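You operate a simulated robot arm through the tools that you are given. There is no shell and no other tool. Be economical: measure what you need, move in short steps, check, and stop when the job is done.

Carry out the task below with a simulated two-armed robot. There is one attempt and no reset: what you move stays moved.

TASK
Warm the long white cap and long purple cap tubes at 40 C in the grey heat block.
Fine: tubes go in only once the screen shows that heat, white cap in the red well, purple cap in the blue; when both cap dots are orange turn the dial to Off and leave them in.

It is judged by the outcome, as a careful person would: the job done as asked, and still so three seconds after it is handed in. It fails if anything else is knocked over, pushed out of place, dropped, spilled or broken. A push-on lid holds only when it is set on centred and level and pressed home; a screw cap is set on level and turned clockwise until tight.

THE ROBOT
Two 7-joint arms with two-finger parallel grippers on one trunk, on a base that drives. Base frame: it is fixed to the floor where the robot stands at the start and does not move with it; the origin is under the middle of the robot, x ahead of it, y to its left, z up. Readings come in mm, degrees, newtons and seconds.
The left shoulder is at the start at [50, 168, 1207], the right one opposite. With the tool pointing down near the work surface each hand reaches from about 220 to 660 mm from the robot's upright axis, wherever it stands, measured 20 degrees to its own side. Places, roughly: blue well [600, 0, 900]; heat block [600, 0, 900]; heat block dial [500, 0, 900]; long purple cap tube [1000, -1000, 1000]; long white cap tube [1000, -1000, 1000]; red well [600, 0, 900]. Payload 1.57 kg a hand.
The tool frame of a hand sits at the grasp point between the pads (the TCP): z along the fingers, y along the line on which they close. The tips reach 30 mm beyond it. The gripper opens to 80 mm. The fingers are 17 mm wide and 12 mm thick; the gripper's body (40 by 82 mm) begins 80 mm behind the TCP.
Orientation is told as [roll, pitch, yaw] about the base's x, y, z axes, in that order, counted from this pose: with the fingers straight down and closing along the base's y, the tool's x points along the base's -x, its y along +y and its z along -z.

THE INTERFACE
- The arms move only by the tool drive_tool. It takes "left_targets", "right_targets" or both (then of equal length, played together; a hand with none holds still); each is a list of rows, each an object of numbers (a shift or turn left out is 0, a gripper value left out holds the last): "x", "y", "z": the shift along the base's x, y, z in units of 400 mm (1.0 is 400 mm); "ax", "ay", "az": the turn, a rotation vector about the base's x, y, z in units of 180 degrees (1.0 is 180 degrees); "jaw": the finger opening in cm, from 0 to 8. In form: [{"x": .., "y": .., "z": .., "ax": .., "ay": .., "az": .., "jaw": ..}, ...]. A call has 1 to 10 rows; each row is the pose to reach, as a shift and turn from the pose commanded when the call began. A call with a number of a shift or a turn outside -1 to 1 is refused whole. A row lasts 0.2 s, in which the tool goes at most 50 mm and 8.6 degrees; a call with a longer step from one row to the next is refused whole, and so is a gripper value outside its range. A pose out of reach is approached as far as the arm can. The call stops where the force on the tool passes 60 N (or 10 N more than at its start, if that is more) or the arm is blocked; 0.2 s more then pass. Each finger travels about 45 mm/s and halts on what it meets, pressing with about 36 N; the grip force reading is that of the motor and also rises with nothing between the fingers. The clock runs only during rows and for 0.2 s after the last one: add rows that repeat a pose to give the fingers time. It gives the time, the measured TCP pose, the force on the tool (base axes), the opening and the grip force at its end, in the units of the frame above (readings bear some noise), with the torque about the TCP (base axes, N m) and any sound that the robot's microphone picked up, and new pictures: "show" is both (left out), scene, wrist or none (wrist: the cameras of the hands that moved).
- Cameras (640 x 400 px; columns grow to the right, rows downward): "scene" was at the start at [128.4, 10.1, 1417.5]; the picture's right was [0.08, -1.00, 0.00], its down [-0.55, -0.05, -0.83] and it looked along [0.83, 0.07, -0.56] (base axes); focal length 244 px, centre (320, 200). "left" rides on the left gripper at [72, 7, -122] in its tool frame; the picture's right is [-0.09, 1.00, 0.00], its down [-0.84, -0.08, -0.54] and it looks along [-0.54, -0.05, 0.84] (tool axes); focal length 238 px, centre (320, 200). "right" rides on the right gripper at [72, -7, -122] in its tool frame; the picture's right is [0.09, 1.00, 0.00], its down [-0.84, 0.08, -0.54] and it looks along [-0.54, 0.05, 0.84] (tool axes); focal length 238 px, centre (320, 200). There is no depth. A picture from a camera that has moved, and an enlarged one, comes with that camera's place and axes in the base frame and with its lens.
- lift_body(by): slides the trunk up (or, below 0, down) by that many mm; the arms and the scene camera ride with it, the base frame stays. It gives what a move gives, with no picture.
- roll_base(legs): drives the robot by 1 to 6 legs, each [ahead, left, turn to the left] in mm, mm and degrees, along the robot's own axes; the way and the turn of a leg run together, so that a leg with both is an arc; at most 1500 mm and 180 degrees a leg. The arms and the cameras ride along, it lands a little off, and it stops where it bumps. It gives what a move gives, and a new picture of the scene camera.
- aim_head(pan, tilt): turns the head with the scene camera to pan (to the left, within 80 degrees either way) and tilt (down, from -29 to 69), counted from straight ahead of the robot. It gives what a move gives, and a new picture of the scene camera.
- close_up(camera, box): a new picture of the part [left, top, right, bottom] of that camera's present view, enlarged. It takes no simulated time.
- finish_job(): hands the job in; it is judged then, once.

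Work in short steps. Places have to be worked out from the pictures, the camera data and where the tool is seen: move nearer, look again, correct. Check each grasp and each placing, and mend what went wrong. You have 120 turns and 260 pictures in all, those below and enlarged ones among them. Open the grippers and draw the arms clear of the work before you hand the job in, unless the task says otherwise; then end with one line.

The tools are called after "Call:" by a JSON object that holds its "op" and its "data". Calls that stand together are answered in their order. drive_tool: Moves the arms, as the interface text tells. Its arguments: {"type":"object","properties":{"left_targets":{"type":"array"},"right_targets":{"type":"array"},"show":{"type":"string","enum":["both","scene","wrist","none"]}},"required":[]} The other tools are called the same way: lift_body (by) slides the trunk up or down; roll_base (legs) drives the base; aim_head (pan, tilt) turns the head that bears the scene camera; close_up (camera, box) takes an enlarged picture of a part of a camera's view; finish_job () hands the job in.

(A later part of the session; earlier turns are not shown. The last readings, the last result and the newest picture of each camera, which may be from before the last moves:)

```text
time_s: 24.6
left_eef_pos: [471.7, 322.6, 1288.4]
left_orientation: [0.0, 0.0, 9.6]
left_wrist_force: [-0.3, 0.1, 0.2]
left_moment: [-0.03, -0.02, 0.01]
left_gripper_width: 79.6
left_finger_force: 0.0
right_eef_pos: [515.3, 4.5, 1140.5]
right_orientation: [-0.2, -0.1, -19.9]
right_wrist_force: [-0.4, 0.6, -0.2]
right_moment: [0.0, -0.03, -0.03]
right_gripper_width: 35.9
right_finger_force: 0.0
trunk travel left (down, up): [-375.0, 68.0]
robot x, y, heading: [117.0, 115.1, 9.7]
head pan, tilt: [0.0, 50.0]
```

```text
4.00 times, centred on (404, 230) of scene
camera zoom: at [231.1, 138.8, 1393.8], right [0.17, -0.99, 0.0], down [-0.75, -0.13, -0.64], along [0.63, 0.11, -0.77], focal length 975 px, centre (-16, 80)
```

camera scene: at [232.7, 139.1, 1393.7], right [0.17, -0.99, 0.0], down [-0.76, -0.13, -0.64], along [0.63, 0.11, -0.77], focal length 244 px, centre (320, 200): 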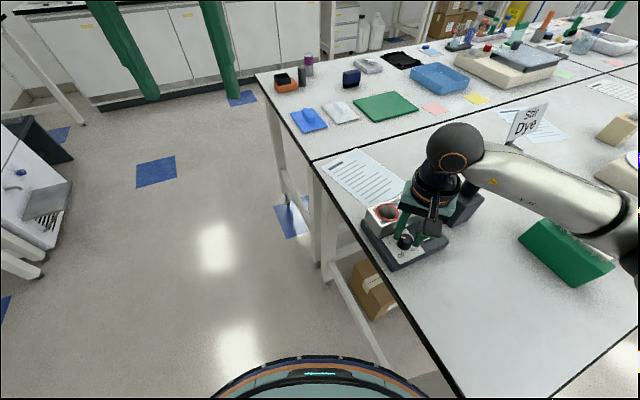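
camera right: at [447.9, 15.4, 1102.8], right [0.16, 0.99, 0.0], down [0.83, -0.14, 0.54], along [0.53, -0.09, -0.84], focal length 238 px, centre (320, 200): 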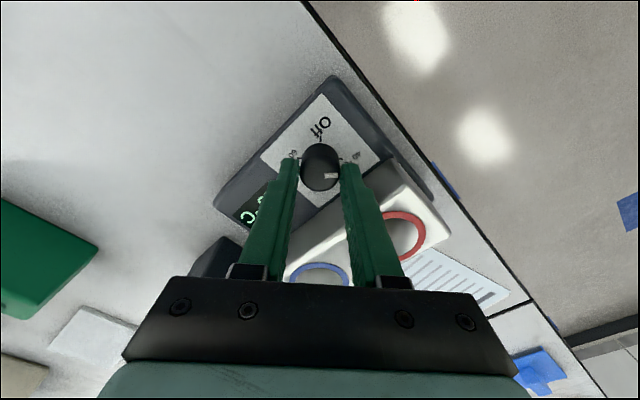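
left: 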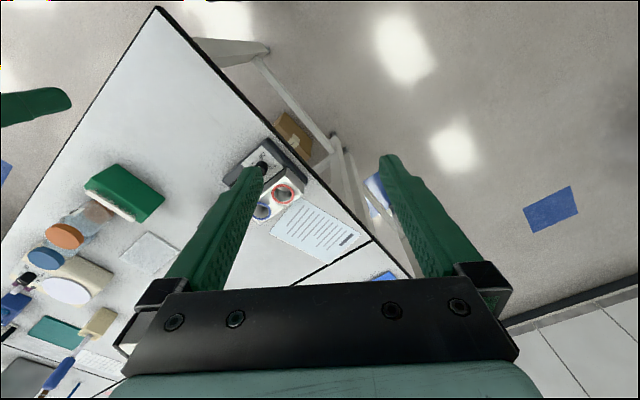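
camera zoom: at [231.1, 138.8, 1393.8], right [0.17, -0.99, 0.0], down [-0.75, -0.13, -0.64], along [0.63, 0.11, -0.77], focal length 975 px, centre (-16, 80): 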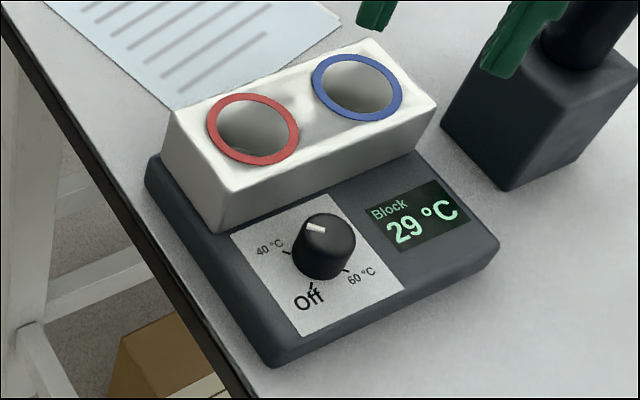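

The block is warming (29 °C). I'll raise and tuck the right hand, then drive round the corner along the bench's right edge to the rack.

Call:
{"op": "drive_tool", "data": {"right_targets": [{"z": 0.1}, {"x": -0.06, "z": 0.2}, {"x": -0.14, "z": 0.29}, {"x": -0.22, "z": 0.35, "az": 0.04}, {"x": -0.25, "z": 0.38, "az": 0.08}], "show": "none"}}

Call:
{"op": "roll_base", "data": {"legs": [[-182, -88, 0], [0, 0, 24.3], [-161, -257, 0], [0, -780, 0]]}}

```text
time_s: 25.8
left_eef_pos: [471.7, 322.6, 1287.8]
left_orientation: [-0.1, 0.0, 9.6]
left_wrist_force: [1.1, 0.5, 1.2]
left_moment: [0.0, 0.01, 0.0]
left_gripper_width: 80.2
left_finger_force: 0.0
right_eef_pos: [419.9, 2.8, 1292.3]
right_orientation: [-0.1, 0.0, -5.4]
right_wrist_force: [-0.1, -0.2, 0.3]
right_moment: [0.02, -0.02, 0.03]
right_gripper_width: 36.1
right_finger_force: 0.0
trunk travel left (down, up): [-375.0, 68.0]
robot x, y, heading: [116.4, 116.9, 9.5]
head pan, tilt: [0.0, 50.0]
```

```text
time_s: 34.2
left_eef_pos: [650.8, -634.1, 1287.2]
left_orientation: [0.0, 0.0, 33.9]
left_wrist_force: [0.0, 0.0, 0.0]
left_moment: [0.05, 0.03, -0.03]
left_gripper_width: 79.9
left_finger_force: 0.1
right_eef_pos: [734.4, -946.2, 1292.8]
right_orientation: [0.0, -0.1, 18.8]
right_wrist_force: [0.7, -0.4, 0.5]
right_moment: [-0.01, -0.03, 0.02]
right_gripper_width: 35.7
right_finger_force: 0.1
trunk travel left (down, up): [-375.0, 68.0]
robot x, y, heading: [411.4, -968.2, 33.8]
head pan, tilt: [0.0, 50.0]
camera scene: at [507.1, -899.6, 1393.8], right [0.56, -0.83, 0.0], down [-0.64, -0.43, -0.64], along [0.53, 0.36, -0.77], focal length 244 px, centre (320, 200)
```

scene: 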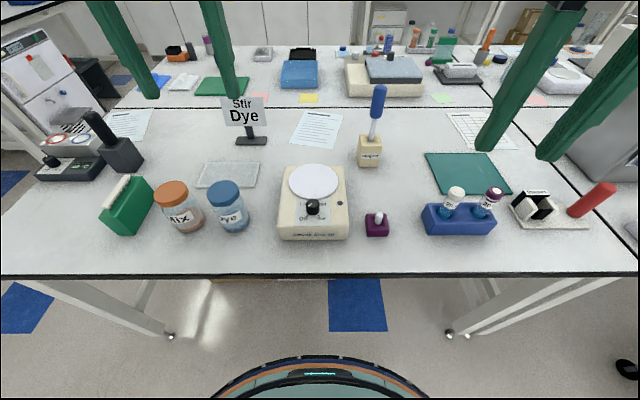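

The blue rack with a white-cap and a purple-cap tube is right ahead. I'll zoom in.

Call:
{"op": "close_up", "data": {"camera": "scene", "box": [400, 160, 528, 240]}}

Call:
{"op": "close_up", "data": {"camera": "right", "box": [0, 0, 640, 400]}}

```text
5.00 times, centred on (464, 200) of scene
camera zoom: at [507.1, -899.6, 1393.8], right [0.56, -0.83, 0.0], down [-0.64, -0.43, -0.64], along [0.53, 0.36, -0.77], focal length 1219 px, centre (-400, 200)
```

zoom: 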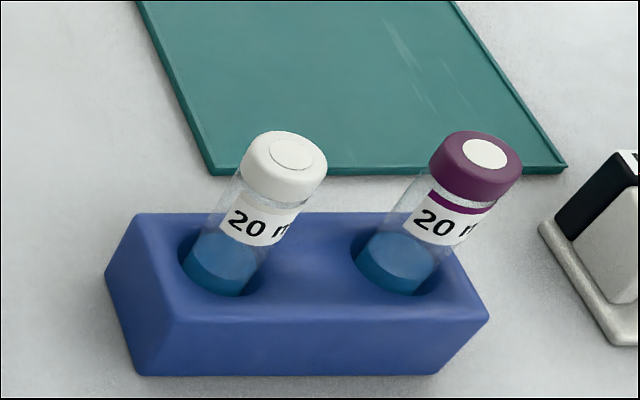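

```text
1.00 times, centred on (320, 200) of right
camera zoom: at [666.7, -975.8, 1414.5], right [-0.41, 0.91, 0.0], down [0.77, 0.34, 0.54], along [0.5, 0.22, -0.84], focal length 238 px, centre (320, 200)
```

zoom: 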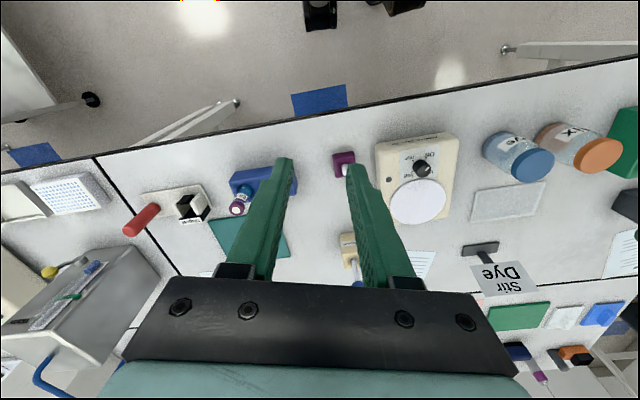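

The rack is about [1000, -985], a little far right. I'll roll 180 mm right and 30 mm ahead.

Call:
{"op": "roll_base", "data": {"legs": [[0, -180, 0], [30, 0, 0]]}}

Call:
{"op": "close_up", "data": {"camera": "scene", "box": [340, 160, 468, 240]}}

Call:
{"op": "close_up", "data": {"camera": "right", "box": [0, 0, 640, 400]}}

```text
time_s: 36.2
left_eef_pos: [779.3, -770.0, 1286.8]
left_orientation: [0.0, 0.1, 33.8]
left_wrist_force: [0.7, -0.9, -0.8]
left_moment: [0.0, 0.04, -0.02]
left_gripper_width: 80.3
left_finger_force: 0.0
right_eef_pos: [861.6, -1081.3, 1291.9]
right_orientation: [0.0, -0.1, 18.7]
right_wrist_force: [0.2, 0.6, 0.6]
right_moment: [-0.01, -0.01, 0.0]
right_gripper_width: 36.3
right_finger_force: 0.1
trunk travel left (down, up): [-375.0, 68.0]
robot x, y, heading: [541.9, -1100.7, 33.8]
head pan, tilt: [0.0, 50.0]
camera scene: at [636.0, -1035.6, 1393.7], right [0.56, -0.83, 0.0], down [-0.64, -0.43, -0.64], along [0.53, 0.36, -0.77], focal length 244 px, centre (320, 200)
```

scene: 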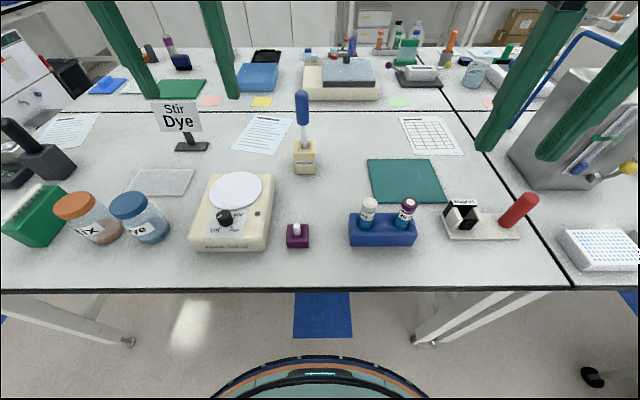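

```text
5.00 times, centred on (404, 200) of scene
camera zoom: at [636.0, -1035.6, 1393.7], right [0.56, -0.83, 0.0], down [-0.64, -0.43, -0.64], along [0.53, 0.36, -0.77], focal length 1219 px, centre (-100, 200)
```

zoom: 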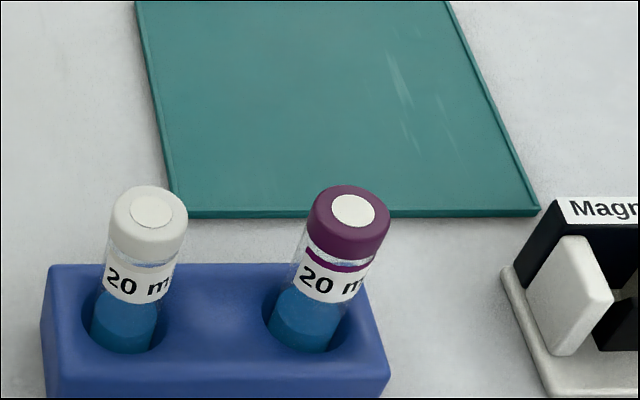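

```text
1.00 times, centred on (320, 200) of right
camera zoom: at [795.4, -1112.0, 1414.3], right [-0.41, 0.91, 0.0], down [0.77, 0.34, 0.54], along [0.5, 0.22, -0.84], focal length 238 px, centre (320, 200)
```

zoom: 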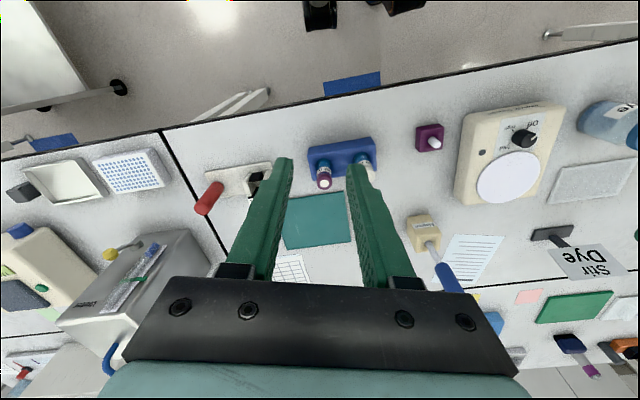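

Both vials are now in good range. I'll bring the right hand toward the purple cap, above it, and open the jaw for a better measurement.

Call:
{"op": "drive_tool", "data": {"right_targets": [{"x": 0.06, "y": 0.03, "z": -0.08, "az": 0.04, "jaw": 6}, {"x": 0.12, "y": 0.06, "z": -0.17, "az": 0.083}, {"x": 0.18, "y": 0.09, "z": -0.26, "az": 0.083}, {"x": 0.22, "y": 0.12, "z": -0.33, "az": 0.083}, {"x": 0.22, "y": 0.12, "z": -0.33, "az": 0.083}], "show": "both"}}

```text
time_s: 37.4
left_eef_pos: [778.0, -769.7, 1288.5]
left_orientation: [0.0, 0.0, 33.8]
left_wrist_force: [0.1, 1.3, 0.1]
left_moment: [0.01, 0.01, -0.03]
left_gripper_width: 80.0
left_finger_force: 0.0
right_eef_pos: [948.6, -1034.2, 1161.1]
right_orientation: [0.0, -0.2, 33.6]
right_wrist_force: [0.7, 0.4, 0.8]
right_moment: [-0.01, -0.01, 0.0]
right_gripper_width: 60.2
right_finger_force: 0.1
trunk travel left (down, up): [-375.0, 68.0]
robot x, y, heading: [536.4, -1103.6, 33.9]
head pan, tilt: [0.0, 50.0]
camera scene: at [634.6, -1036.2, 1393.9], right [0.56, -0.83, 0.0], down [-0.64, -0.43, -0.64], along [0.53, 0.36, -0.77], focal length 244 px, centre (320, 200)
camera right: at [891.2, -1080.9, 1283.9], right [-0.63, 0.78, 0.0], down [0.65, 0.53, 0.54], along [0.42, 0.34, -0.84], focal length 238 px, centre (320, 200)
```

scene: 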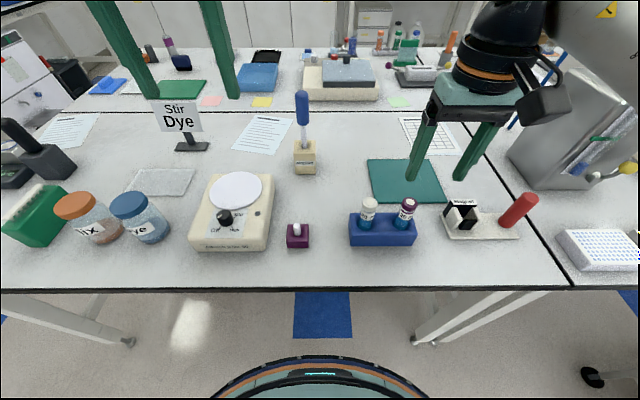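
right: 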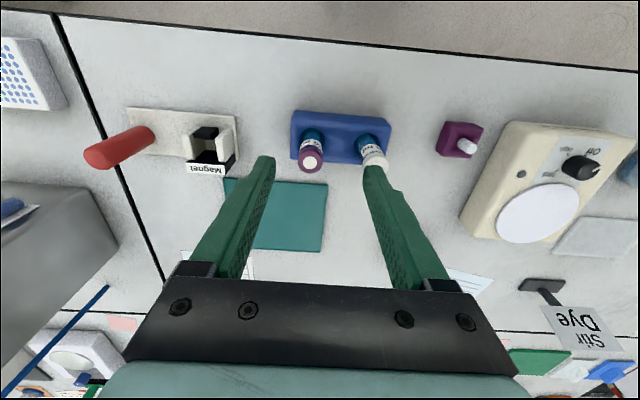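

Purple cap triangulates to about [985, -1017], top z ≈ 1022; white about [940, -955]. I move over purple with tips still above the cap.

Call:
{"op": "drive_tool", "data": {"right_targets": [{"x": 0.045, "y": 0.02, "z": -0.06}, {"x": 0.09, "y": 0.043, "z": -0.13}, {"x": 0.09, "y": 0.043, "z": -0.19}, {"x": 0.09, "y": 0.043, "z": -0.19}], "show": "both"}}

Call:
{"op": "close_up", "data": {"camera": "scene", "box": [340, 160, 468, 240]}}

```text
time_s: 38.4
left_eef_pos: [777.9, -770.9, 1286.6]
left_orientation: [-0.1, 0.0, 33.8]
left_wrist_force: [0.4, 0.2, 1.4]
left_moment: [-0.05, 0.01, 0.03]
left_gripper_width: 79.9
left_finger_force: 0.1
right_eef_pos: [985.8, -1018.8, 1085.4]
right_orientation: [-0.1, -0.1, 33.6]
right_wrist_force: [-1.2, -0.4, -0.4]
right_moment: [-0.02, -0.03, 0.0]
right_gripper_width: 60.2
right_finger_force: 0.1
trunk travel left (down, up): [-375.0, 68.0]
robot x, y, heading: [536.8, -1103.5, 33.8]
head pan, tilt: [0.0, 50.0]
camera scene: at [634.7, -1035.9, 1393.8], right [0.56, -0.83, 0.0], down [-0.64, -0.43, -0.64], along [0.53, 0.36, -0.77], focal length 244 px, centre (320, 200)
camera right: at [929.2, -1064.3, 1207.9], right [-0.63, 0.78, 0.0], down [0.65, 0.53, 0.54], along [0.42, 0.34, -0.84], focal length 238 px, centre (320, 200)
```

scene: 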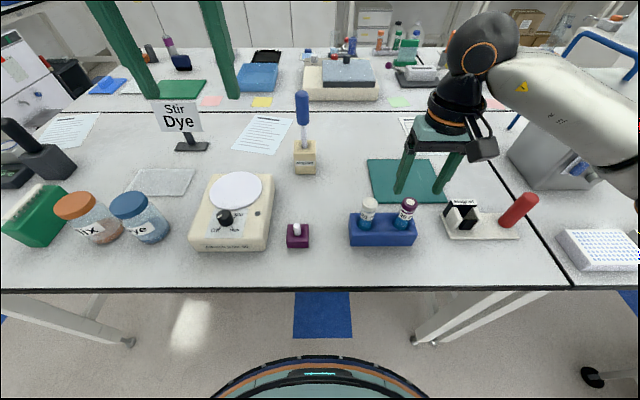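
right: 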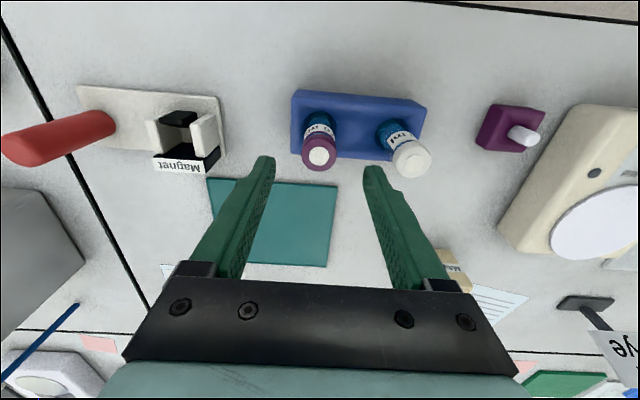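

```text
5.00 times, centred on (404, 200) of scene
camera zoom: at [634.7, -1035.9, 1393.8], right [0.56, -0.83, 0.0], down [-0.64, -0.43, -0.64], along [0.53, 0.36, -0.77], focal length 1219 px, centre (-100, 200)
```

zoom: 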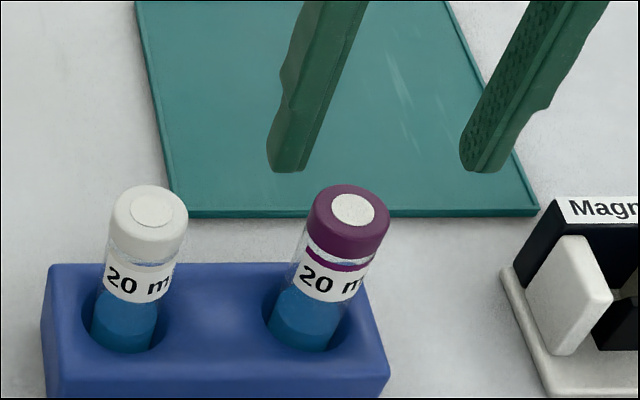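

Aligned within ~1 mm over purple. I descend so the pads centre on the cap (TCP z ≈ 1011) and close.

Call:
{"op": "drive_tool", "data": {"right_targets": [{"y": 0.003, "z": -0.09}, {"y": 0.003, "z": -0.187}, {"y": 0.003, "z": -0.187, "jaw": 2}, {"y": 0.003, "z": -0.187, "jaw": 2}, {"y": 0.003, "z": -0.187, "jaw": 2}], "show": "wrist"}}

Call:
{"op": "close_up", "data": {"camera": "scene", "box": [340, 160, 468, 240]}}

```text
time_s: 39.6
left_eef_pos: [777.9, -770.5, 1286.6]
left_orientation: [0.0, 0.0, 33.8]
left_wrist_force: [-0.6, -0.2, 0.7]
left_moment: [0.0, 0.04, -0.03]
left_gripper_width: 80.0
left_finger_force: 0.0
right_eef_pos: [984.9, -1016.3, 1010.4]
right_orientation: [-0.1, -0.1, 33.7]
right_wrist_force: [1.1, -0.7, 0.3]
right_moment: [0.03, 0.0, -0.01]
right_gripper_width: 28.7
right_finger_force: 22.5
trunk travel left (down, up): [-375.0, 68.0]
robot x, y, heading: [538.5, -1103.9, 33.6]
head pan, tilt: [0.0, 50.0]
camera right: at [928.1, -1062.7, 1133.2], right [-0.63, 0.78, 0.0], down [0.65, 0.53, 0.54], along [0.42, 0.34, -0.84], focal length 238 px, centre (320, 200)
```

right: 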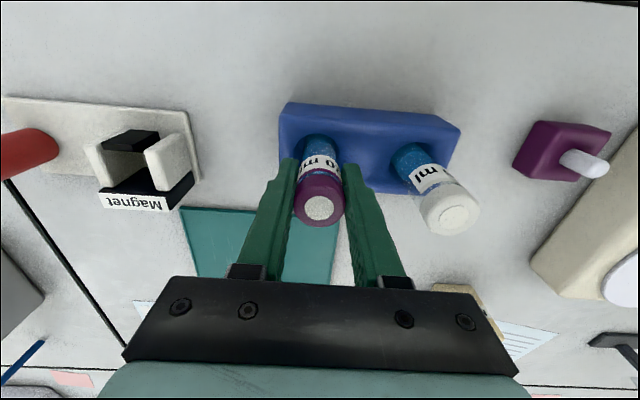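

```text
5.00 times, centred on (404, 200) of scene
camera zoom: at [634.8, -1036.0, 1393.8], right [0.56, -0.83, 0.0], down [-0.64, -0.43, -0.64], along [0.53, 0.36, -0.77], focal length 1219 px, centre (-100, 200)
```

zoom: 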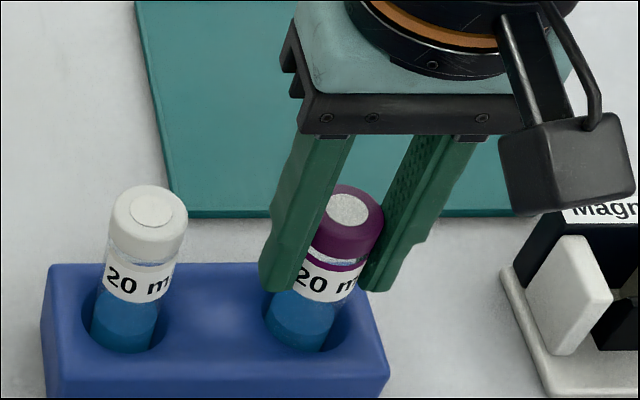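

Purple cap gripped at 28.7 mm. I lift straight up slowly.

Call:
{"op": "drive_tool", "data": {"right_targets": [{}, {"z": 0.05}, {"z": 0.12}, {"z": 0.2}, {"z": 0.28}, {"z": 0.36}, {"z": 0.44}], "show": "both"}}

```text
time_s: 41.2
left_eef_pos: [777.3, -769.6, 1287.2]
left_orientation: [-0.1, 0.0, 33.8]
left_wrist_force: [-0.4, 0.6, -0.4]
left_moment: [0.01, -0.02, 0.0]
left_gripper_width: 79.8
left_finger_force: 0.0
right_eef_pos: [983.7, -1015.7, 1185.5]
right_orientation: [-0.1, -0.1, 33.7]
right_wrist_force: [-0.1, -0.6, -0.5]
right_moment: [0.0, -0.03, -0.01]
right_gripper_width: 28.5
right_finger_force: 36.2
trunk travel left (down, up): [-375.0, 68.0]
robot x, y, heading: [535.0, -1105.1, 33.8]
head pan, tilt: [0.0, 50.0]
camera scene: at [634.4, -1036.0, 1393.8], right [0.56, -0.83, 0.0], down [-0.64, -0.43, -0.64], along [0.53, 0.36, -0.77], focal length 244 px, centre (320, 200)
camera right: at [925.5, -1060.6, 1308.9], right [-0.63, 0.78, 0.0], down [0.65, 0.53, 0.54], along [0.42, 0.34, -0.84], focal length 238 px, centre (320, 200)
```

scene: 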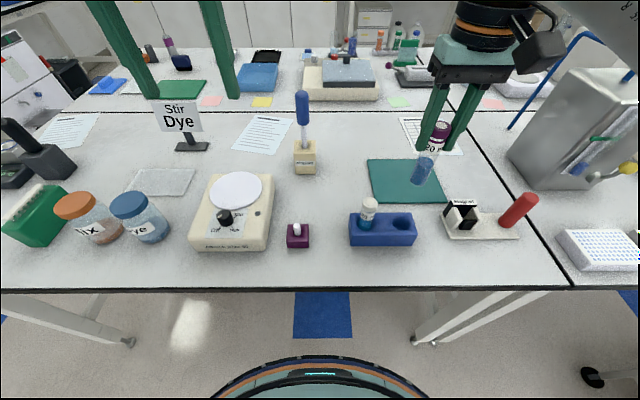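
right: 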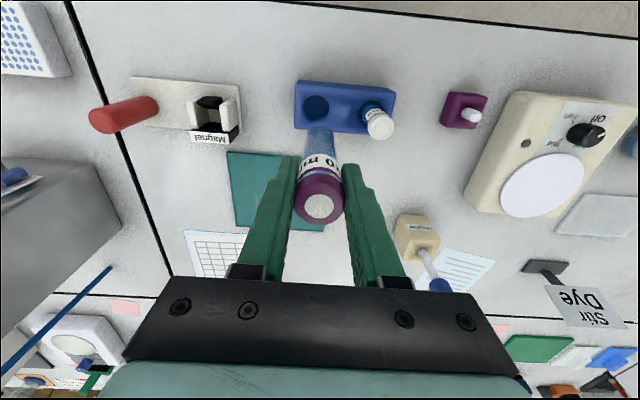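

Tube lifted cleanly. I raise/retract the right hand, then roll 220 mm right so the left hand can take the white tube.

Call:
{"op": "drive_tool", "data": {"right_targets": [{"x": -0.05, "y": -0.03, "z": 0.1}, {"x": -0.11, "y": -0.07, "z": 0.19}, {"x": -0.18, "y": -0.12, "z": 0.27}, {"x": -0.24, "y": -0.16, "z": 0.3}], "show": "none"}}

Call:
{"op": "roll_base", "data": {"legs": [[0, -220, 0]]}}

Call:
{"op": "close_up", "data": {"camera": "left", "box": [0, 0, 640, 400]}}

Call:
{"op": "close_up", "data": {"camera": "scene", "box": [220, 160, 348, 240]}}

```text
time_s: 42.2
left_eef_pos: [778.0, -770.2, 1287.3]
left_orientation: [0.0, 0.0, 33.8]
left_wrist_force: [-0.5, 0.4, -0.2]
left_moment: [0.0, 0.02, 0.01]
left_gripper_width: 80.3
left_finger_force: 0.0
right_eef_pos: [887.5, -1079.5, 1305.2]
right_orientation: [0.0, 0.0, 33.7]
right_wrist_force: [-0.5, 0.7, 0.5]
right_moment: [0.0, 0.02, 0.02]
right_gripper_width: 28.6
right_finger_force: 36.1
trunk travel left (down, up): [-375.0, 68.0]
robot x, y, heading: [540.4, -1101.5, 33.7]
head pan, tilt: [0.0, 50.0]
```

```text
time_s: 43.9
left_eef_pos: [899.5, -952.0, 1287.0]
left_orientation: [0.0, 0.0, 33.9]
left_wrist_force: [-0.1, -0.1, -0.2]
left_moment: [0.02, 0.0, 0.02]
left_gripper_width: 79.8
left_finger_force: 0.1
right_eef_pos: [1011.9, -1259.6, 1305.0]
right_orientation: [0.0, -0.1, 33.9]
right_wrist_force: [0.2, -0.9, 0.5]
right_moment: [-0.02, 0.05, -0.02]
right_gripper_width: 28.5
right_finger_force: 36.1
trunk travel left (down, up): [-375.0, 68.0]
robot x, y, heading: [659.7, -1287.3, 33.8]
head pan, tilt: [0.0, 50.0]
camera scene: at [756.6, -1217.5, 1393.8], right [0.56, -0.83, 0.0], down [-0.64, -0.43, -0.64], along [0.53, 0.36, -0.77], focal length 244 px, centre (320, 200)
```

scene: 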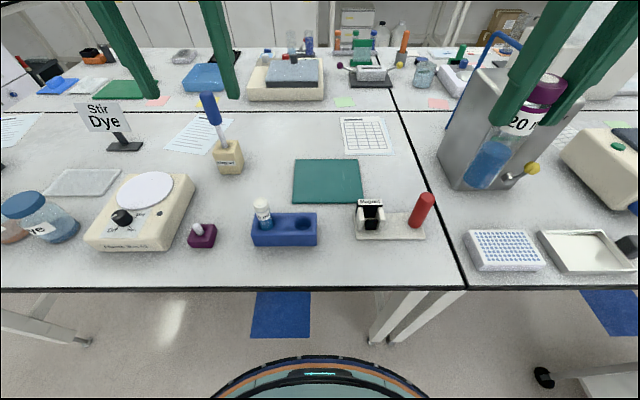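

```text
1.00 times, centred on (320, 200) of left
camera zoom: at [836.9, -985.7, 1409.4], right [-0.48, 0.88, 0.0], down [0.74, 0.4, 0.54], along [0.48, 0.26, -0.84], focal length 238 px, centre (320, 200)
```

zoom: 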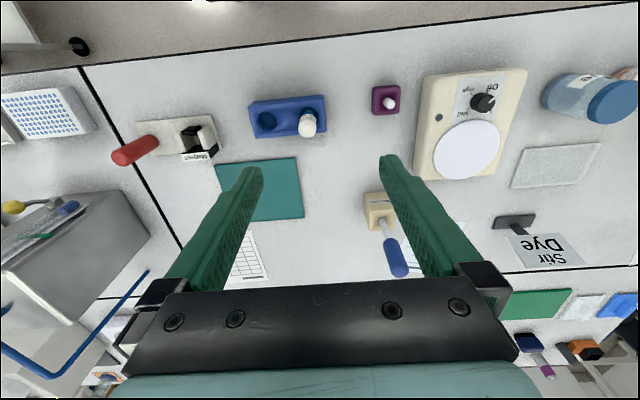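

```text
5.00 times, centred on (284, 200) of scene
camera zoom: at [756.6, -1217.5, 1393.8], right [0.56, -0.83, 0.0], down [-0.64, -0.43, -0.64], along [0.53, 0.36, -0.77], focal length 1219 px, centre (500, 200)
```

zoom: 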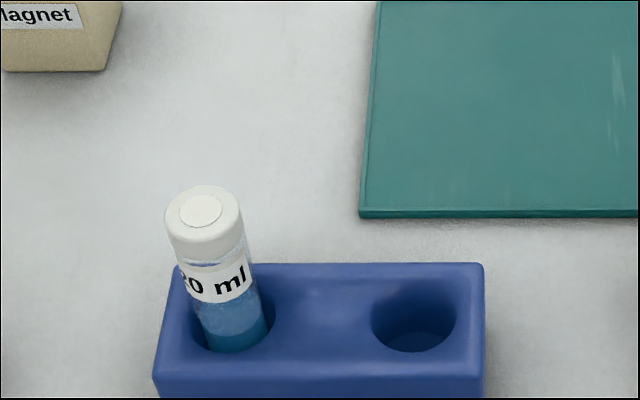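

White cap at about [941, -954]. I lower the left hand over it to z ≈ 1085.

Call:
{"op": "drive_tool", "data": {"left_targets": [{"x": 0.03, "z": -0.1, "jaw": 6}, {"x": 0.06, "z": -0.2}, {"x": 0.1, "y": -0.005, "z": -0.3}, {"x": 0.103, "y": -0.006, "z": -0.4}, {"x": 0.103, "y": -0.006, "z": -0.505}, {"x": 0.103, "y": -0.006, "z": -0.505}], "show": "wrist"}}

Call:
{"op": "close_up", "data": {"camera": "left", "box": [240, 100, 400, 200]}}

```text
time_s: 45.3
left_eef_pos: [940.1, -953.5, 1083.0]
left_orientation: [-0.1, 0.1, 33.9]
left_wrist_force: [0.9, -0.5, 0.9]
left_moment: [0.02, -0.01, 0.02]
left_gripper_width: 60.2
left_finger_force: 0.1
right_eef_pos: [1010.9, -1260.3, 1304.8]
right_orientation: [-0.2, 0.0, 33.9]
right_wrist_force: [0.5, 0.5, -1.0]
right_moment: [0.01, 0.04, 0.0]
right_gripper_width: 28.7
right_finger_force: 35.5
trunk travel left (down, up): [-375.0, 68.0]
robot x, y, heading: [656.1, -1286.2, 34.1]
head pan, tilt: [0.0, 50.0]
camera left: at [878.0, -987.8, 1205.6], right [-0.48, 0.88, 0.0], down [0.74, 0.4, 0.54], along [0.48, 0.26, -0.84], focal length 238 px, centre (320, 200)
```

left: 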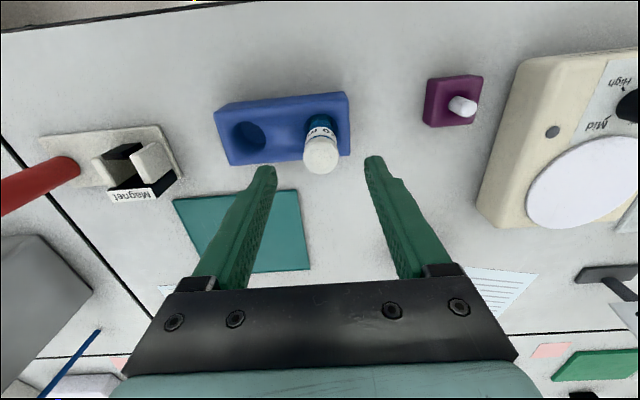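

```text
4.00 times, centred on (320, 150) of left
camera zoom: at [878.0, -987.8, 1205.6], right [-0.48, 0.88, 0.0], down [0.74, 0.4, 0.54], along [0.48, 0.26, -0.84], focal length 953 px, centre (320, 400)
```

zoom: 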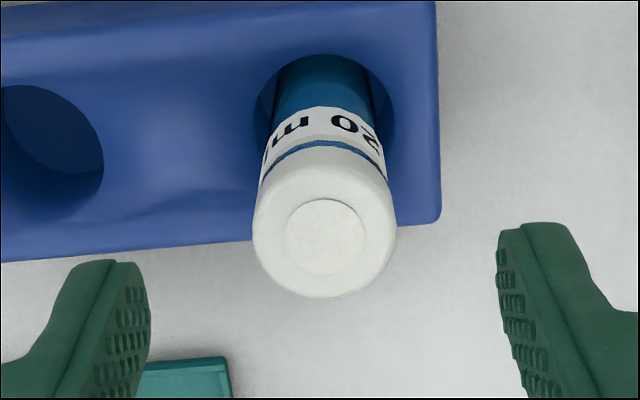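

The cap sits ~6 mm further ahead than the TCP; correcting to [946, -950], then descend and close.

Call:
{"op": "drive_tool", "data": {"left_targets": [{"x": 0.013, "y": 0.008, "z": -0.05}, {"x": 0.013, "y": 0.008, "z": -0.12}, {"x": 0.013, "y": 0.008, "z": -0.182}, {"x": 0.013, "y": 0.008, "z": -0.182, "jaw": 2}, {"x": 0.013, "y": 0.008, "z": -0.182, "jaw": 2}, {"x": 0.013, "y": 0.008, "z": -0.182, "jaw": 2}, {"x": 0.013, "y": 0.008, "z": -0.182, "jaw": 2}], "show": "wrist"}}

Call:
{"op": "close_up", "data": {"camera": "scene", "box": [220, 160, 348, 240]}}

```text
time_s: 46.9
left_eef_pos: [943.6, -949.2, 1011.6]
left_orientation: [0.0, -0.1, 34.0]
left_wrist_force: [-0.1, 0.3, 0.6]
left_moment: [0.06, 0.01, 0.04]
left_gripper_width: 28.6
left_finger_force: 32.4
right_eef_pos: [1010.1, -1259.4, 1304.0]
right_orientation: [-0.1, -0.2, 33.8]
right_wrist_force: [-0.1, 0.3, -0.3]
right_moment: [-0.01, 0.02, -0.03]
right_gripper_width: 28.6
right_finger_force: 35.4
trunk travel left (down, up): [-375.0, 68.0]
robot x, y, heading: [658.9, -1285.7, 34.1]
head pan, tilt: [0.0, 50.0]
camera left: at [881.3, -983.8, 1134.6], right [-0.48, 0.88, 0.0], down [0.74, 0.4, 0.54], along [0.48, 0.26, -0.84], focal length 238 px, centre (320, 200)
```

left: 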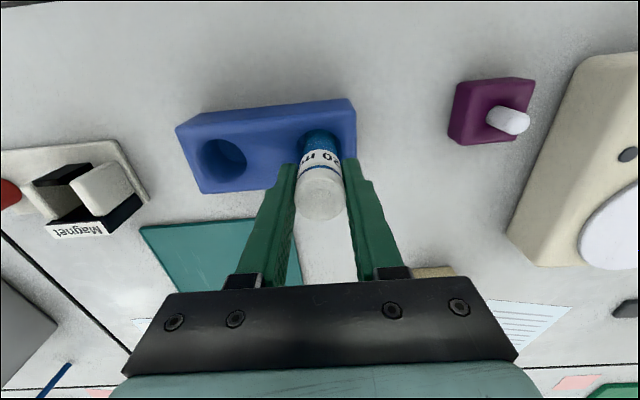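

```text
5.00 times, centred on (284, 200) of scene
camera zoom: at [756.2, -1216.9, 1393.8], right [0.56, -0.83, 0.0], down [-0.64, -0.43, -0.64], along [0.53, 0.36, -0.77], focal length 1219 px, centre (500, 200)
```

zoom: 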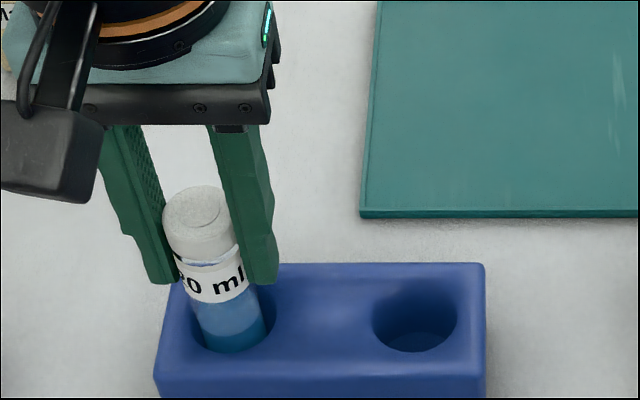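

Gripped at 28.6 mm. I lift the white tube straight up and retract to travel height.

Call:
{"op": "drive_tool", "data": {"left_targets": [{"z": 0.05}, {"z": 0.12}, {"z": 0.2}, {"z": 0.28}, {"z": 0.37}, {"x": -0.04, "y": -0.03, "z": 0.47}, {"x": -0.1, "y": -0.06, "z": 0.56}, {"x": -0.16, "y": -0.1, "z": 0.65}, {"x": -0.2, "y": -0.13, "z": 0.72}], "show": "both"}}

```text
time_s: 48.9
left_eef_pos: [864.0, -1004.4, 1300.1]
left_orientation: [0.1, 0.0, 34.0]
left_wrist_force: [-0.3, -0.1, -0.2]
left_moment: [0.01, -0.02, 0.02]
left_gripper_width: 28.2
left_finger_force: 35.6
right_eef_pos: [1009.9, -1259.9, 1305.4]
right_orientation: [-0.1, -0.2, 33.8]
right_wrist_force: [0.4, -0.2, -0.2]
right_moment: [0.01, -0.01, -0.02]
right_gripper_width: 28.4
right_finger_force: 36.5
trunk travel left (down, up): [-375.0, 68.0]
robot x, y, heading: [659.6, -1284.8, 33.9]
head pan, tilt: [0.0, 50.0]
camera scene: at [755.8, -1217.4, 1393.9], right [0.56, -0.83, 0.0], down [-0.64, -0.43, -0.64], along [0.53, 0.36, -0.77], focal length 244 px, centre (320, 200)
camera left: at [801.9, -1037.9, 1421.8], right [-0.48, 0.88, 0.0], down [0.74, 0.4, 0.54], along [0.48, 0.26, -0.84], focal length 238 px, centre (320, 200)
```

scene: 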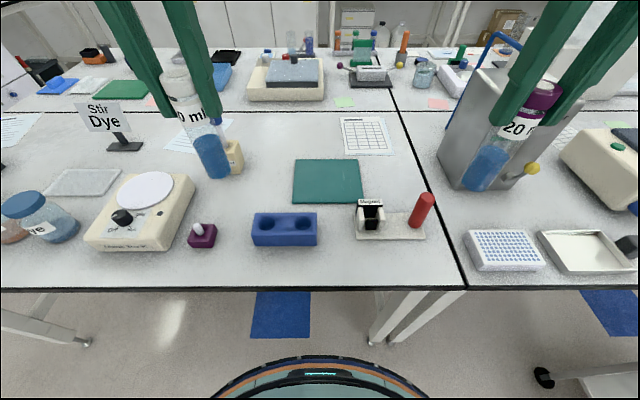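
left: 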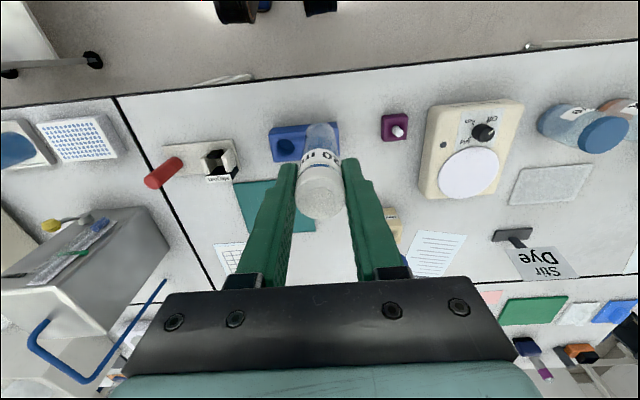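

Both tubes are held. Now I drive back round the corner and turn to face the bench's left edge (heading about -57°), where both hands can reach the block.

Call:
{"op": "roll_base", "data": {"legs": [[-30, 0, 0], [0, 1206, 0], [128, 301, 0], [0, 0, -91]]}}

```text
time_s: 61.1
left_eef_pos: [180.8, -201.9, 1298.9]
left_orientation: [-0.1, 0.0, -58.0]
left_wrist_force: [0.0, -0.1, -0.3]
left_moment: [-0.01, -0.02, -0.03]
left_gripper_width: 28.0
left_finger_force: 35.8
right_eef_pos: [-80.7, -339.0, 1305.8]
right_orientation: [-0.1, -0.2, -58.2]
right_wrist_force: [-0.3, 0.6, -0.7]
right_moment: [-0.03, 0.01, 0.0]
right_gripper_width: 27.7
right_finger_force: 35.1
trunk travel left (down, up): [-375.0, 68.0]
robot x, y, heading: [-95.4, 14.6, -58.0]
head pan, tilt: [0.0, 50.0]
camera scene: at [-32.4, -83.3, 1393.8], right [-0.85, -0.53, 0.0], down [-0.41, 0.65, -0.64], along [0.34, -0.55, -0.77], focal length 244 px, centre (320, 200)
```

scene: 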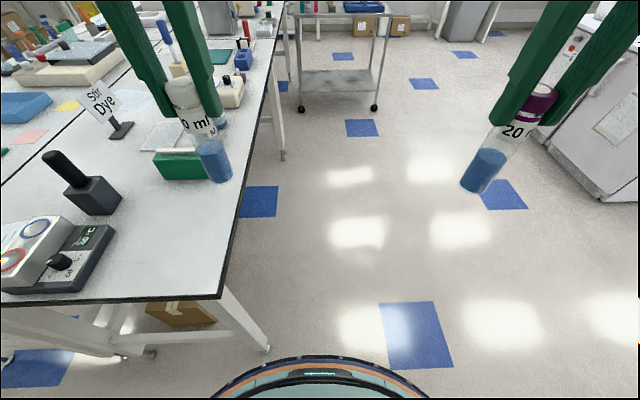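

On track. I continue along the left edge to stand opposite the heat block.

Call:
{"op": "roll_base", "data": {"legs": [[-54, 201, 0], [-7, 369, 0]]}}

Call:
{"op": "close_up", "data": {"camera": "scene", "box": [250, 180, 410, 280]}}

Call:
{"op": "close_up", "data": {"camera": "right", "box": [0, 0, 640, 400]}}

```text
time_s: 64.6
left_eef_pos: [621.0, 146.4, 1299.2]
left_orientation: [0.1, -0.1, -58.0]
left_wrist_force: [0.2, -0.1, -0.3]
left_moment: [-0.01, 0.0, 0.02]
left_gripper_width: 28.2
left_finger_force: 35.7
right_eef_pos: [360.4, 9.2, 1303.7]
right_orientation: [-0.1, -0.2, -58.2]
right_wrist_force: [1.0, 0.5, -0.1]
right_moment: [-0.02, 0.0, -0.01]
right_gripper_width: 28.3
right_finger_force: 35.6
trunk travel left (down, up): [-375.0, 68.0]
robot x, y, heading: [345.7, 361.7, -58.0]
head pan, tilt: [0.0, 50.0]
camera scene: at [408.4, 265.1, 1393.8], right [-0.85, -0.53, 0.0], down [-0.41, 0.65, -0.64], along [0.34, -0.55, -0.77], focal length 244 px, centre (320, 200)
```

scene: 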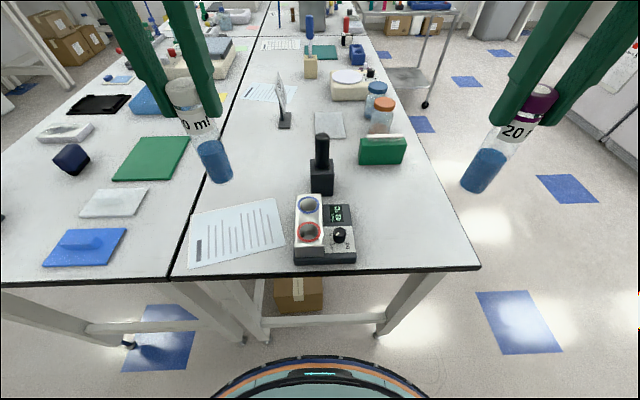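

```text
4.00 times, centred on (330, 230) of scene
camera zoom: at [408.4, 265.1, 1393.8], right [-0.85, -0.53, 0.0], down [-0.41, 0.65, -0.64], along [0.34, -0.55, -0.77], focal length 975 px, centre (280, 80)
```

zoom: 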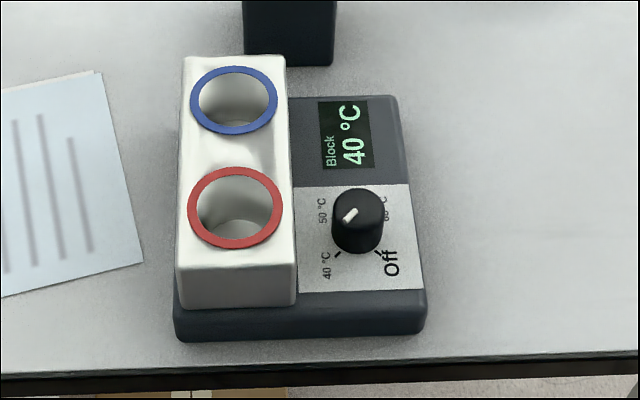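

```text
1.00 times, centred on (320, 200) of right
camera zoom: at [315.8, 66.8, 1427.0], right [0.8, 0.6, 0.0], down [0.51, -0.67, 0.54], along [0.33, -0.43, -0.84], focal length 238 px, centre (320, 200)
```

zoom: 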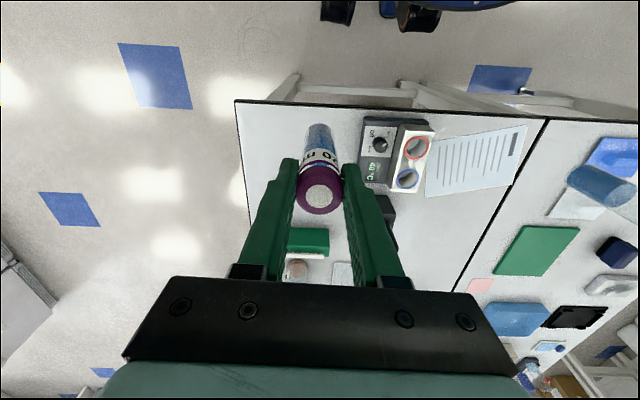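

The screen shows 40 °C. Wells estimate: blue [606, -6], red [567, 50], rim z ≈ 980. I move the right hand (purple) above the blue well high up, and shift the left hand aside.

Call:
{"op": "drive_tool", "data": {"left_targets": [{"x": 0.08, "y": 0.05}, {"x": 0.16, "y": 0.1}, {"x": 0.16, "y": 0.1}, {"x": 0.16, "y": 0.1}, {"x": 0.16, "y": 0.1}, {"x": 0.16, "y": 0.1}, {"x": 0.16, "y": 0.1}], "right_targets": [{"x": 0.05, "z": -0.05}, {"x": 0.15, "y": -0.01, "z": -0.1}, {"x": 0.25, "y": -0.02, "z": -0.15}, {"x": 0.36, "y": -0.03, "z": -0.19}, {"x": 0.47, "y": -0.035, "z": -0.23}, {"x": 0.57, "y": -0.038, "z": -0.27}, {"x": 0.614, "y": -0.038, "z": -0.3}], "show": "both"}}

```text
time_s: 66.2
left_eef_pos: [684.8, 187.0, 1299.8]
left_orientation: [-0.1, 0.0, -58.0]
left_wrist_force: [0.3, 0.8, -0.7]
left_moment: [-0.04, 0.02, 0.01]
left_gripper_width: 27.9
left_finger_force: 36.1
right_eef_pos: [606.3, -4.6, 1186.1]
right_orientation: [-0.1, 0.0, -58.2]
right_wrist_force: [-0.5, 0.7, 0.4]
right_moment: [-0.04, -0.03, -0.01]
right_gripper_width: 27.9
right_finger_force: 36.2
trunk travel left (down, up): [-375.0, 68.0]
robot x, y, heading: [351.8, 358.5, -58.1]
head pan, tilt: [0.0, 50.0]
camera scene: at [408.1, 264.7, 1393.8], right [-0.85, -0.53, 0.0], down [-0.41, 0.65, -0.64], along [0.34, -0.55, -0.77], focal length 244 px, centre (320, 200)
camera right: at [562.3, 52.4, 1308.2], right [0.8, 0.6, 0.0], down [0.51, -0.67, 0.54], along [0.33, -0.43, -0.84], focal length 238 px, centre (320, 200)
camera left: at [653.0, 251.3, 1421.5], right [0.89, 0.45, 0.0], down [0.38, -0.75, 0.54], along [0.24, -0.48, -0.84], focal length 238 px, centre (320, 200)
```

scene: 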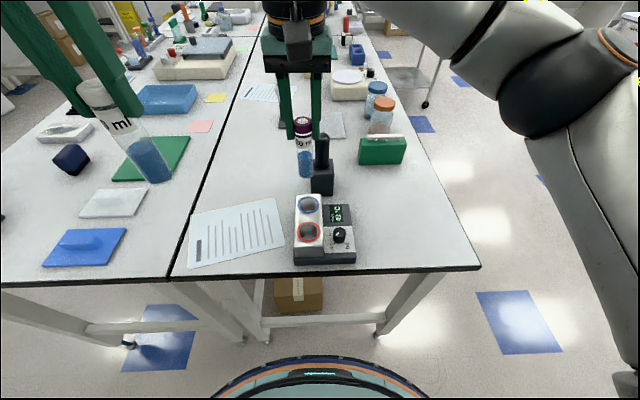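
right: 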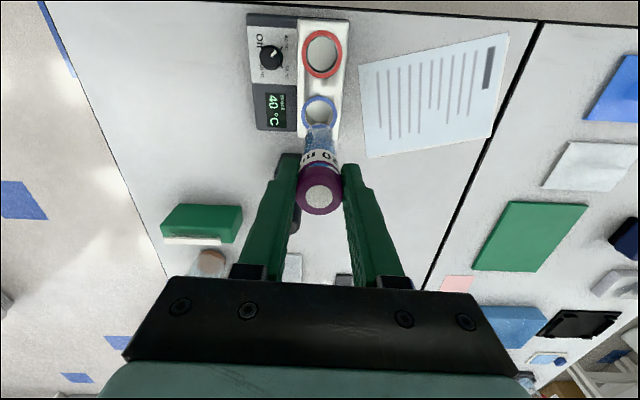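
left: 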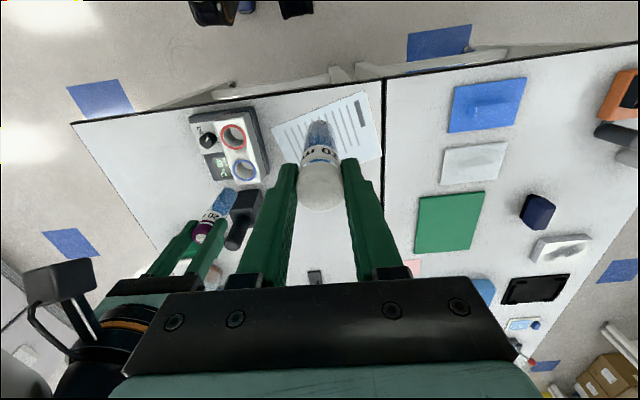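

Consistent: blue well at [605, -5], purple tube right above it, vertical. I lower to TCP z ≈ 1100 (tube bottom just above the rim) and check.

Call:
{"op": "drive_tool", "data": {"right_targets": [{"x": -0.002, "z": -0.07}, {"x": -0.002, "y": -0.001, "z": -0.14}, {"x": -0.002, "y": -0.001, "z": -0.21}, {"x": -0.002, "y": -0.001, "z": -0.21}], "show": "wrist"}}

Call:
{"op": "close_up", "data": {"camera": "scene", "box": [250, 150, 378, 230]}}

Call:
{"op": "close_up", "data": {"camera": "left", "box": [170, 100, 298, 180]}}

Call:
{"op": "close_up", "data": {"camera": "right", "box": [256, 60, 384, 140]}}

```text
time_s: 67.2
left_eef_pos: [684.3, 186.5, 1299.9]
left_orientation: [0.0, 0.0, -58.0]
left_wrist_force: [-0.1, 0.3, -0.3]
left_moment: [0.01, -0.01, 0.03]
left_gripper_width: 28.0
left_finger_force: 36.2
right_eef_pos: [605.4, -6.6, 1100.4]
right_orientation: [0.0, -0.3, -58.1]
right_wrist_force: [-0.2, 0.7, 0.9]
right_moment: [-0.02, 0.0, 0.02]
right_gripper_width: 28.2
right_finger_force: 36.5
trunk travel left (down, up): [-375.0, 68.0]
robot x, y, heading: [345.0, 360.8, -57.8]
head pan, tilt: [0.0, 50.0]
camera right: at [560.8, 50.7, 1223.3], right [0.8, 0.6, 0.0], down [0.51, -0.67, 0.54], along [0.33, -0.43, -0.84], focal length 238 px, centre (320, 200)
```

right: 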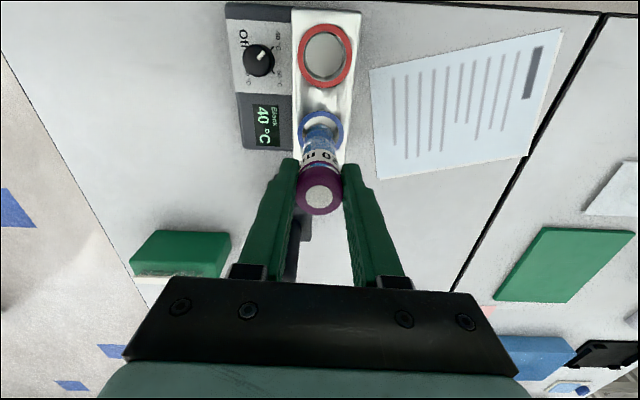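

```text
5.00 times, centred on (314, 190) of scene
camera zoom: at [408.0, 265.0, 1393.9], right [-0.85, -0.53, 0.0], down [-0.41, 0.65, -0.64], along [0.34, -0.55, -0.77], focal length 1219 px, centre (350, 250)
```

zoom: 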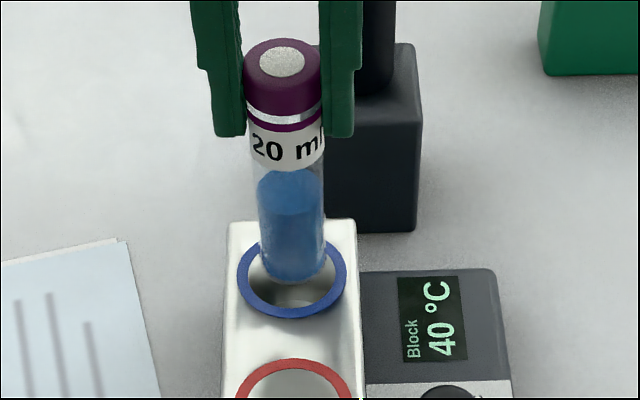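

```text
5.00 times, centred on (234, 140) of left
camera zoom: at [652.8, 251.6, 1421.6], right [0.89, 0.45, 0.0], down [0.38, -0.75, 0.54], along [0.24, -0.48, -0.84], focal length 1192 px, centre (750, 500)
```

zoom: 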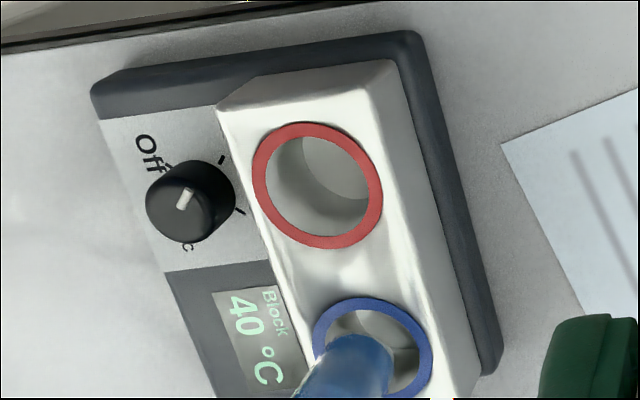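

```text
5.00 times, centred on (320, 100) of right
camera zoom: at [560.8, 50.7, 1223.3], right [0.8, 0.6, 0.0], down [0.51, -0.67, 0.54], along [0.33, -0.43, -0.84], focal length 1192 px, centre (320, 700)
```

zoom: 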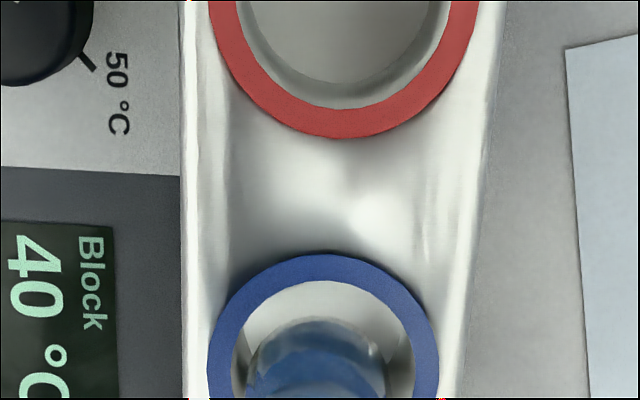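

Tube is centred laterally within ~2 mm, maybe ~4 mm toward the robot. I correct and lower so its bottom is just entering.

Call:
{"op": "drive_tool", "data": {"right_targets": [{"x": 0.008, "y": -0.006, "z": 0}, {"x": 0.008, "y": -0.006, "z": -0.04}, {"x": 0.008, "y": -0.006, "z": -0.07}, {"x": 0.008, "y": -0.006, "z": -0.07}], "show": "none"}}

Call:
{"op": "close_up", "data": {"camera": "scene", "box": [250, 150, 378, 230]}}

Call:
{"op": "close_up", "data": {"camera": "right", "box": [256, 80, 384, 160]}}

```text
time_s: 68.2
left_eef_pos: [683.7, 186.9, 1298.8]
left_orientation: [-0.1, 0.1, -57.9]
left_wrist_force: [-0.2, 0.7, -0.3]
left_moment: [-0.02, 0.0, 0.01]
left_gripper_width: 28.2
left_finger_force: 36.0
right_eef_pos: [608.2, -7.6, 1072.6]
right_orientation: [0.0, -0.1, -58.1]
right_wrist_force: [-0.6, 0.2, 0.3]
right_moment: [-0.01, 0.03, 0.02]
right_gripper_width: 28.1
right_finger_force: 36.1
trunk travel left (down, up): [-375.0, 68.0]
robot x, y, heading: [345.9, 362.4, -58.0]
head pan, tilt: [0.0, 50.0]
```

```text
5.00 times, centred on (314, 190) of scene
camera zoom: at [408.0, 264.8, 1393.8], right [-0.85, -0.53, 0.0], down [-0.41, 0.65, -0.64], along [0.34, -0.55, -0.77], focal length 1219 px, centre (350, 250)
```

zoom: 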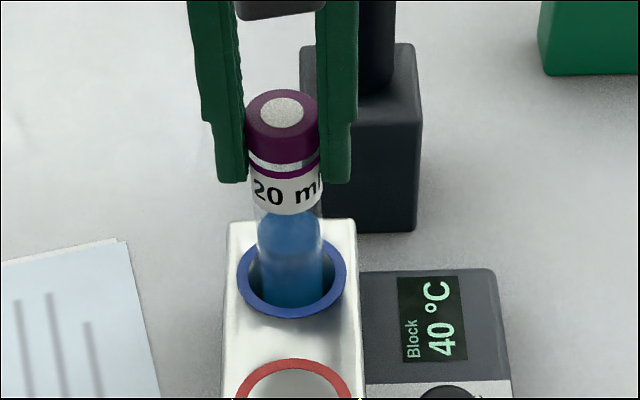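

```text
5.00 times, centred on (320, 120) of right
camera zoom: at [563.4, 49.0, 1195.4], right [0.8, 0.6, 0.0], down [0.51, -0.67, 0.54], along [0.33, -0.43, -0.84], focal length 1192 px, centre (320, 600)
```

zoom: 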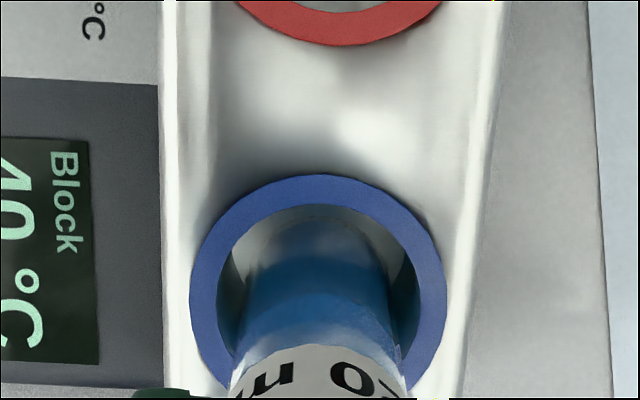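

The tube looks inside the ring, with gap all round. I lower in small steps, watching force.

Call:
{"op": "drive_tool", "data": {"right_targets": [{"z": -0.015}, {"z": -0.03}, {"z": -0.045}], "show": "none"}}

Call:
{"op": "close_up", "data": {"camera": "scene", "box": [250, 150, 378, 230]}}

```text
time_s: 69.0
left_eef_pos: [685.2, 186.9, 1299.3]
left_orientation: [0.0, 0.0, -57.9]
left_wrist_force: [0.4, 0.5, -0.7]
left_moment: [-0.04, 0.02, 0.0]
left_gripper_width: 28.0
left_finger_force: 35.2
right_eef_pos: [607.4, -8.8, 1053.5]
right_orientation: [-0.2, -0.1, -58.2]
right_wrist_force: [-0.3, 0.6, -1.0]
right_moment: [0.02, 0.02, 0.02]
right_gripper_width: 28.0
right_finger_force: 35.9
trunk travel left (down, up): [-375.0, 68.0]
robot x, y, heading: [349.3, 360.7, -58.1]
head pan, tilt: [0.0, 50.0]
```

```text
5.00 times, centred on (314, 190) of scene
camera zoom: at [408.1, 264.7, 1393.8], right [-0.85, -0.53, 0.0], down [-0.41, 0.65, -0.64], along [0.34, -0.55, -0.77], focal length 1219 px, centre (350, 250)
```

zoom: 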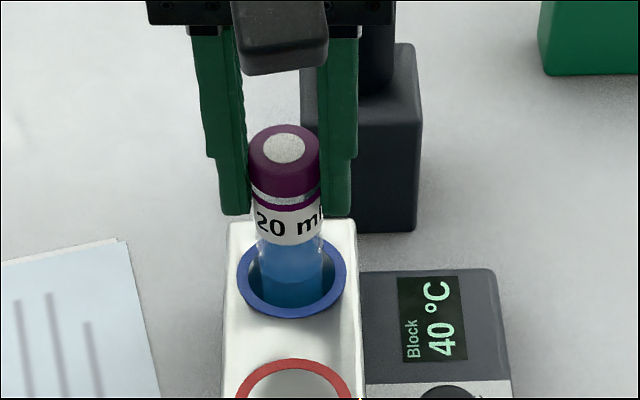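

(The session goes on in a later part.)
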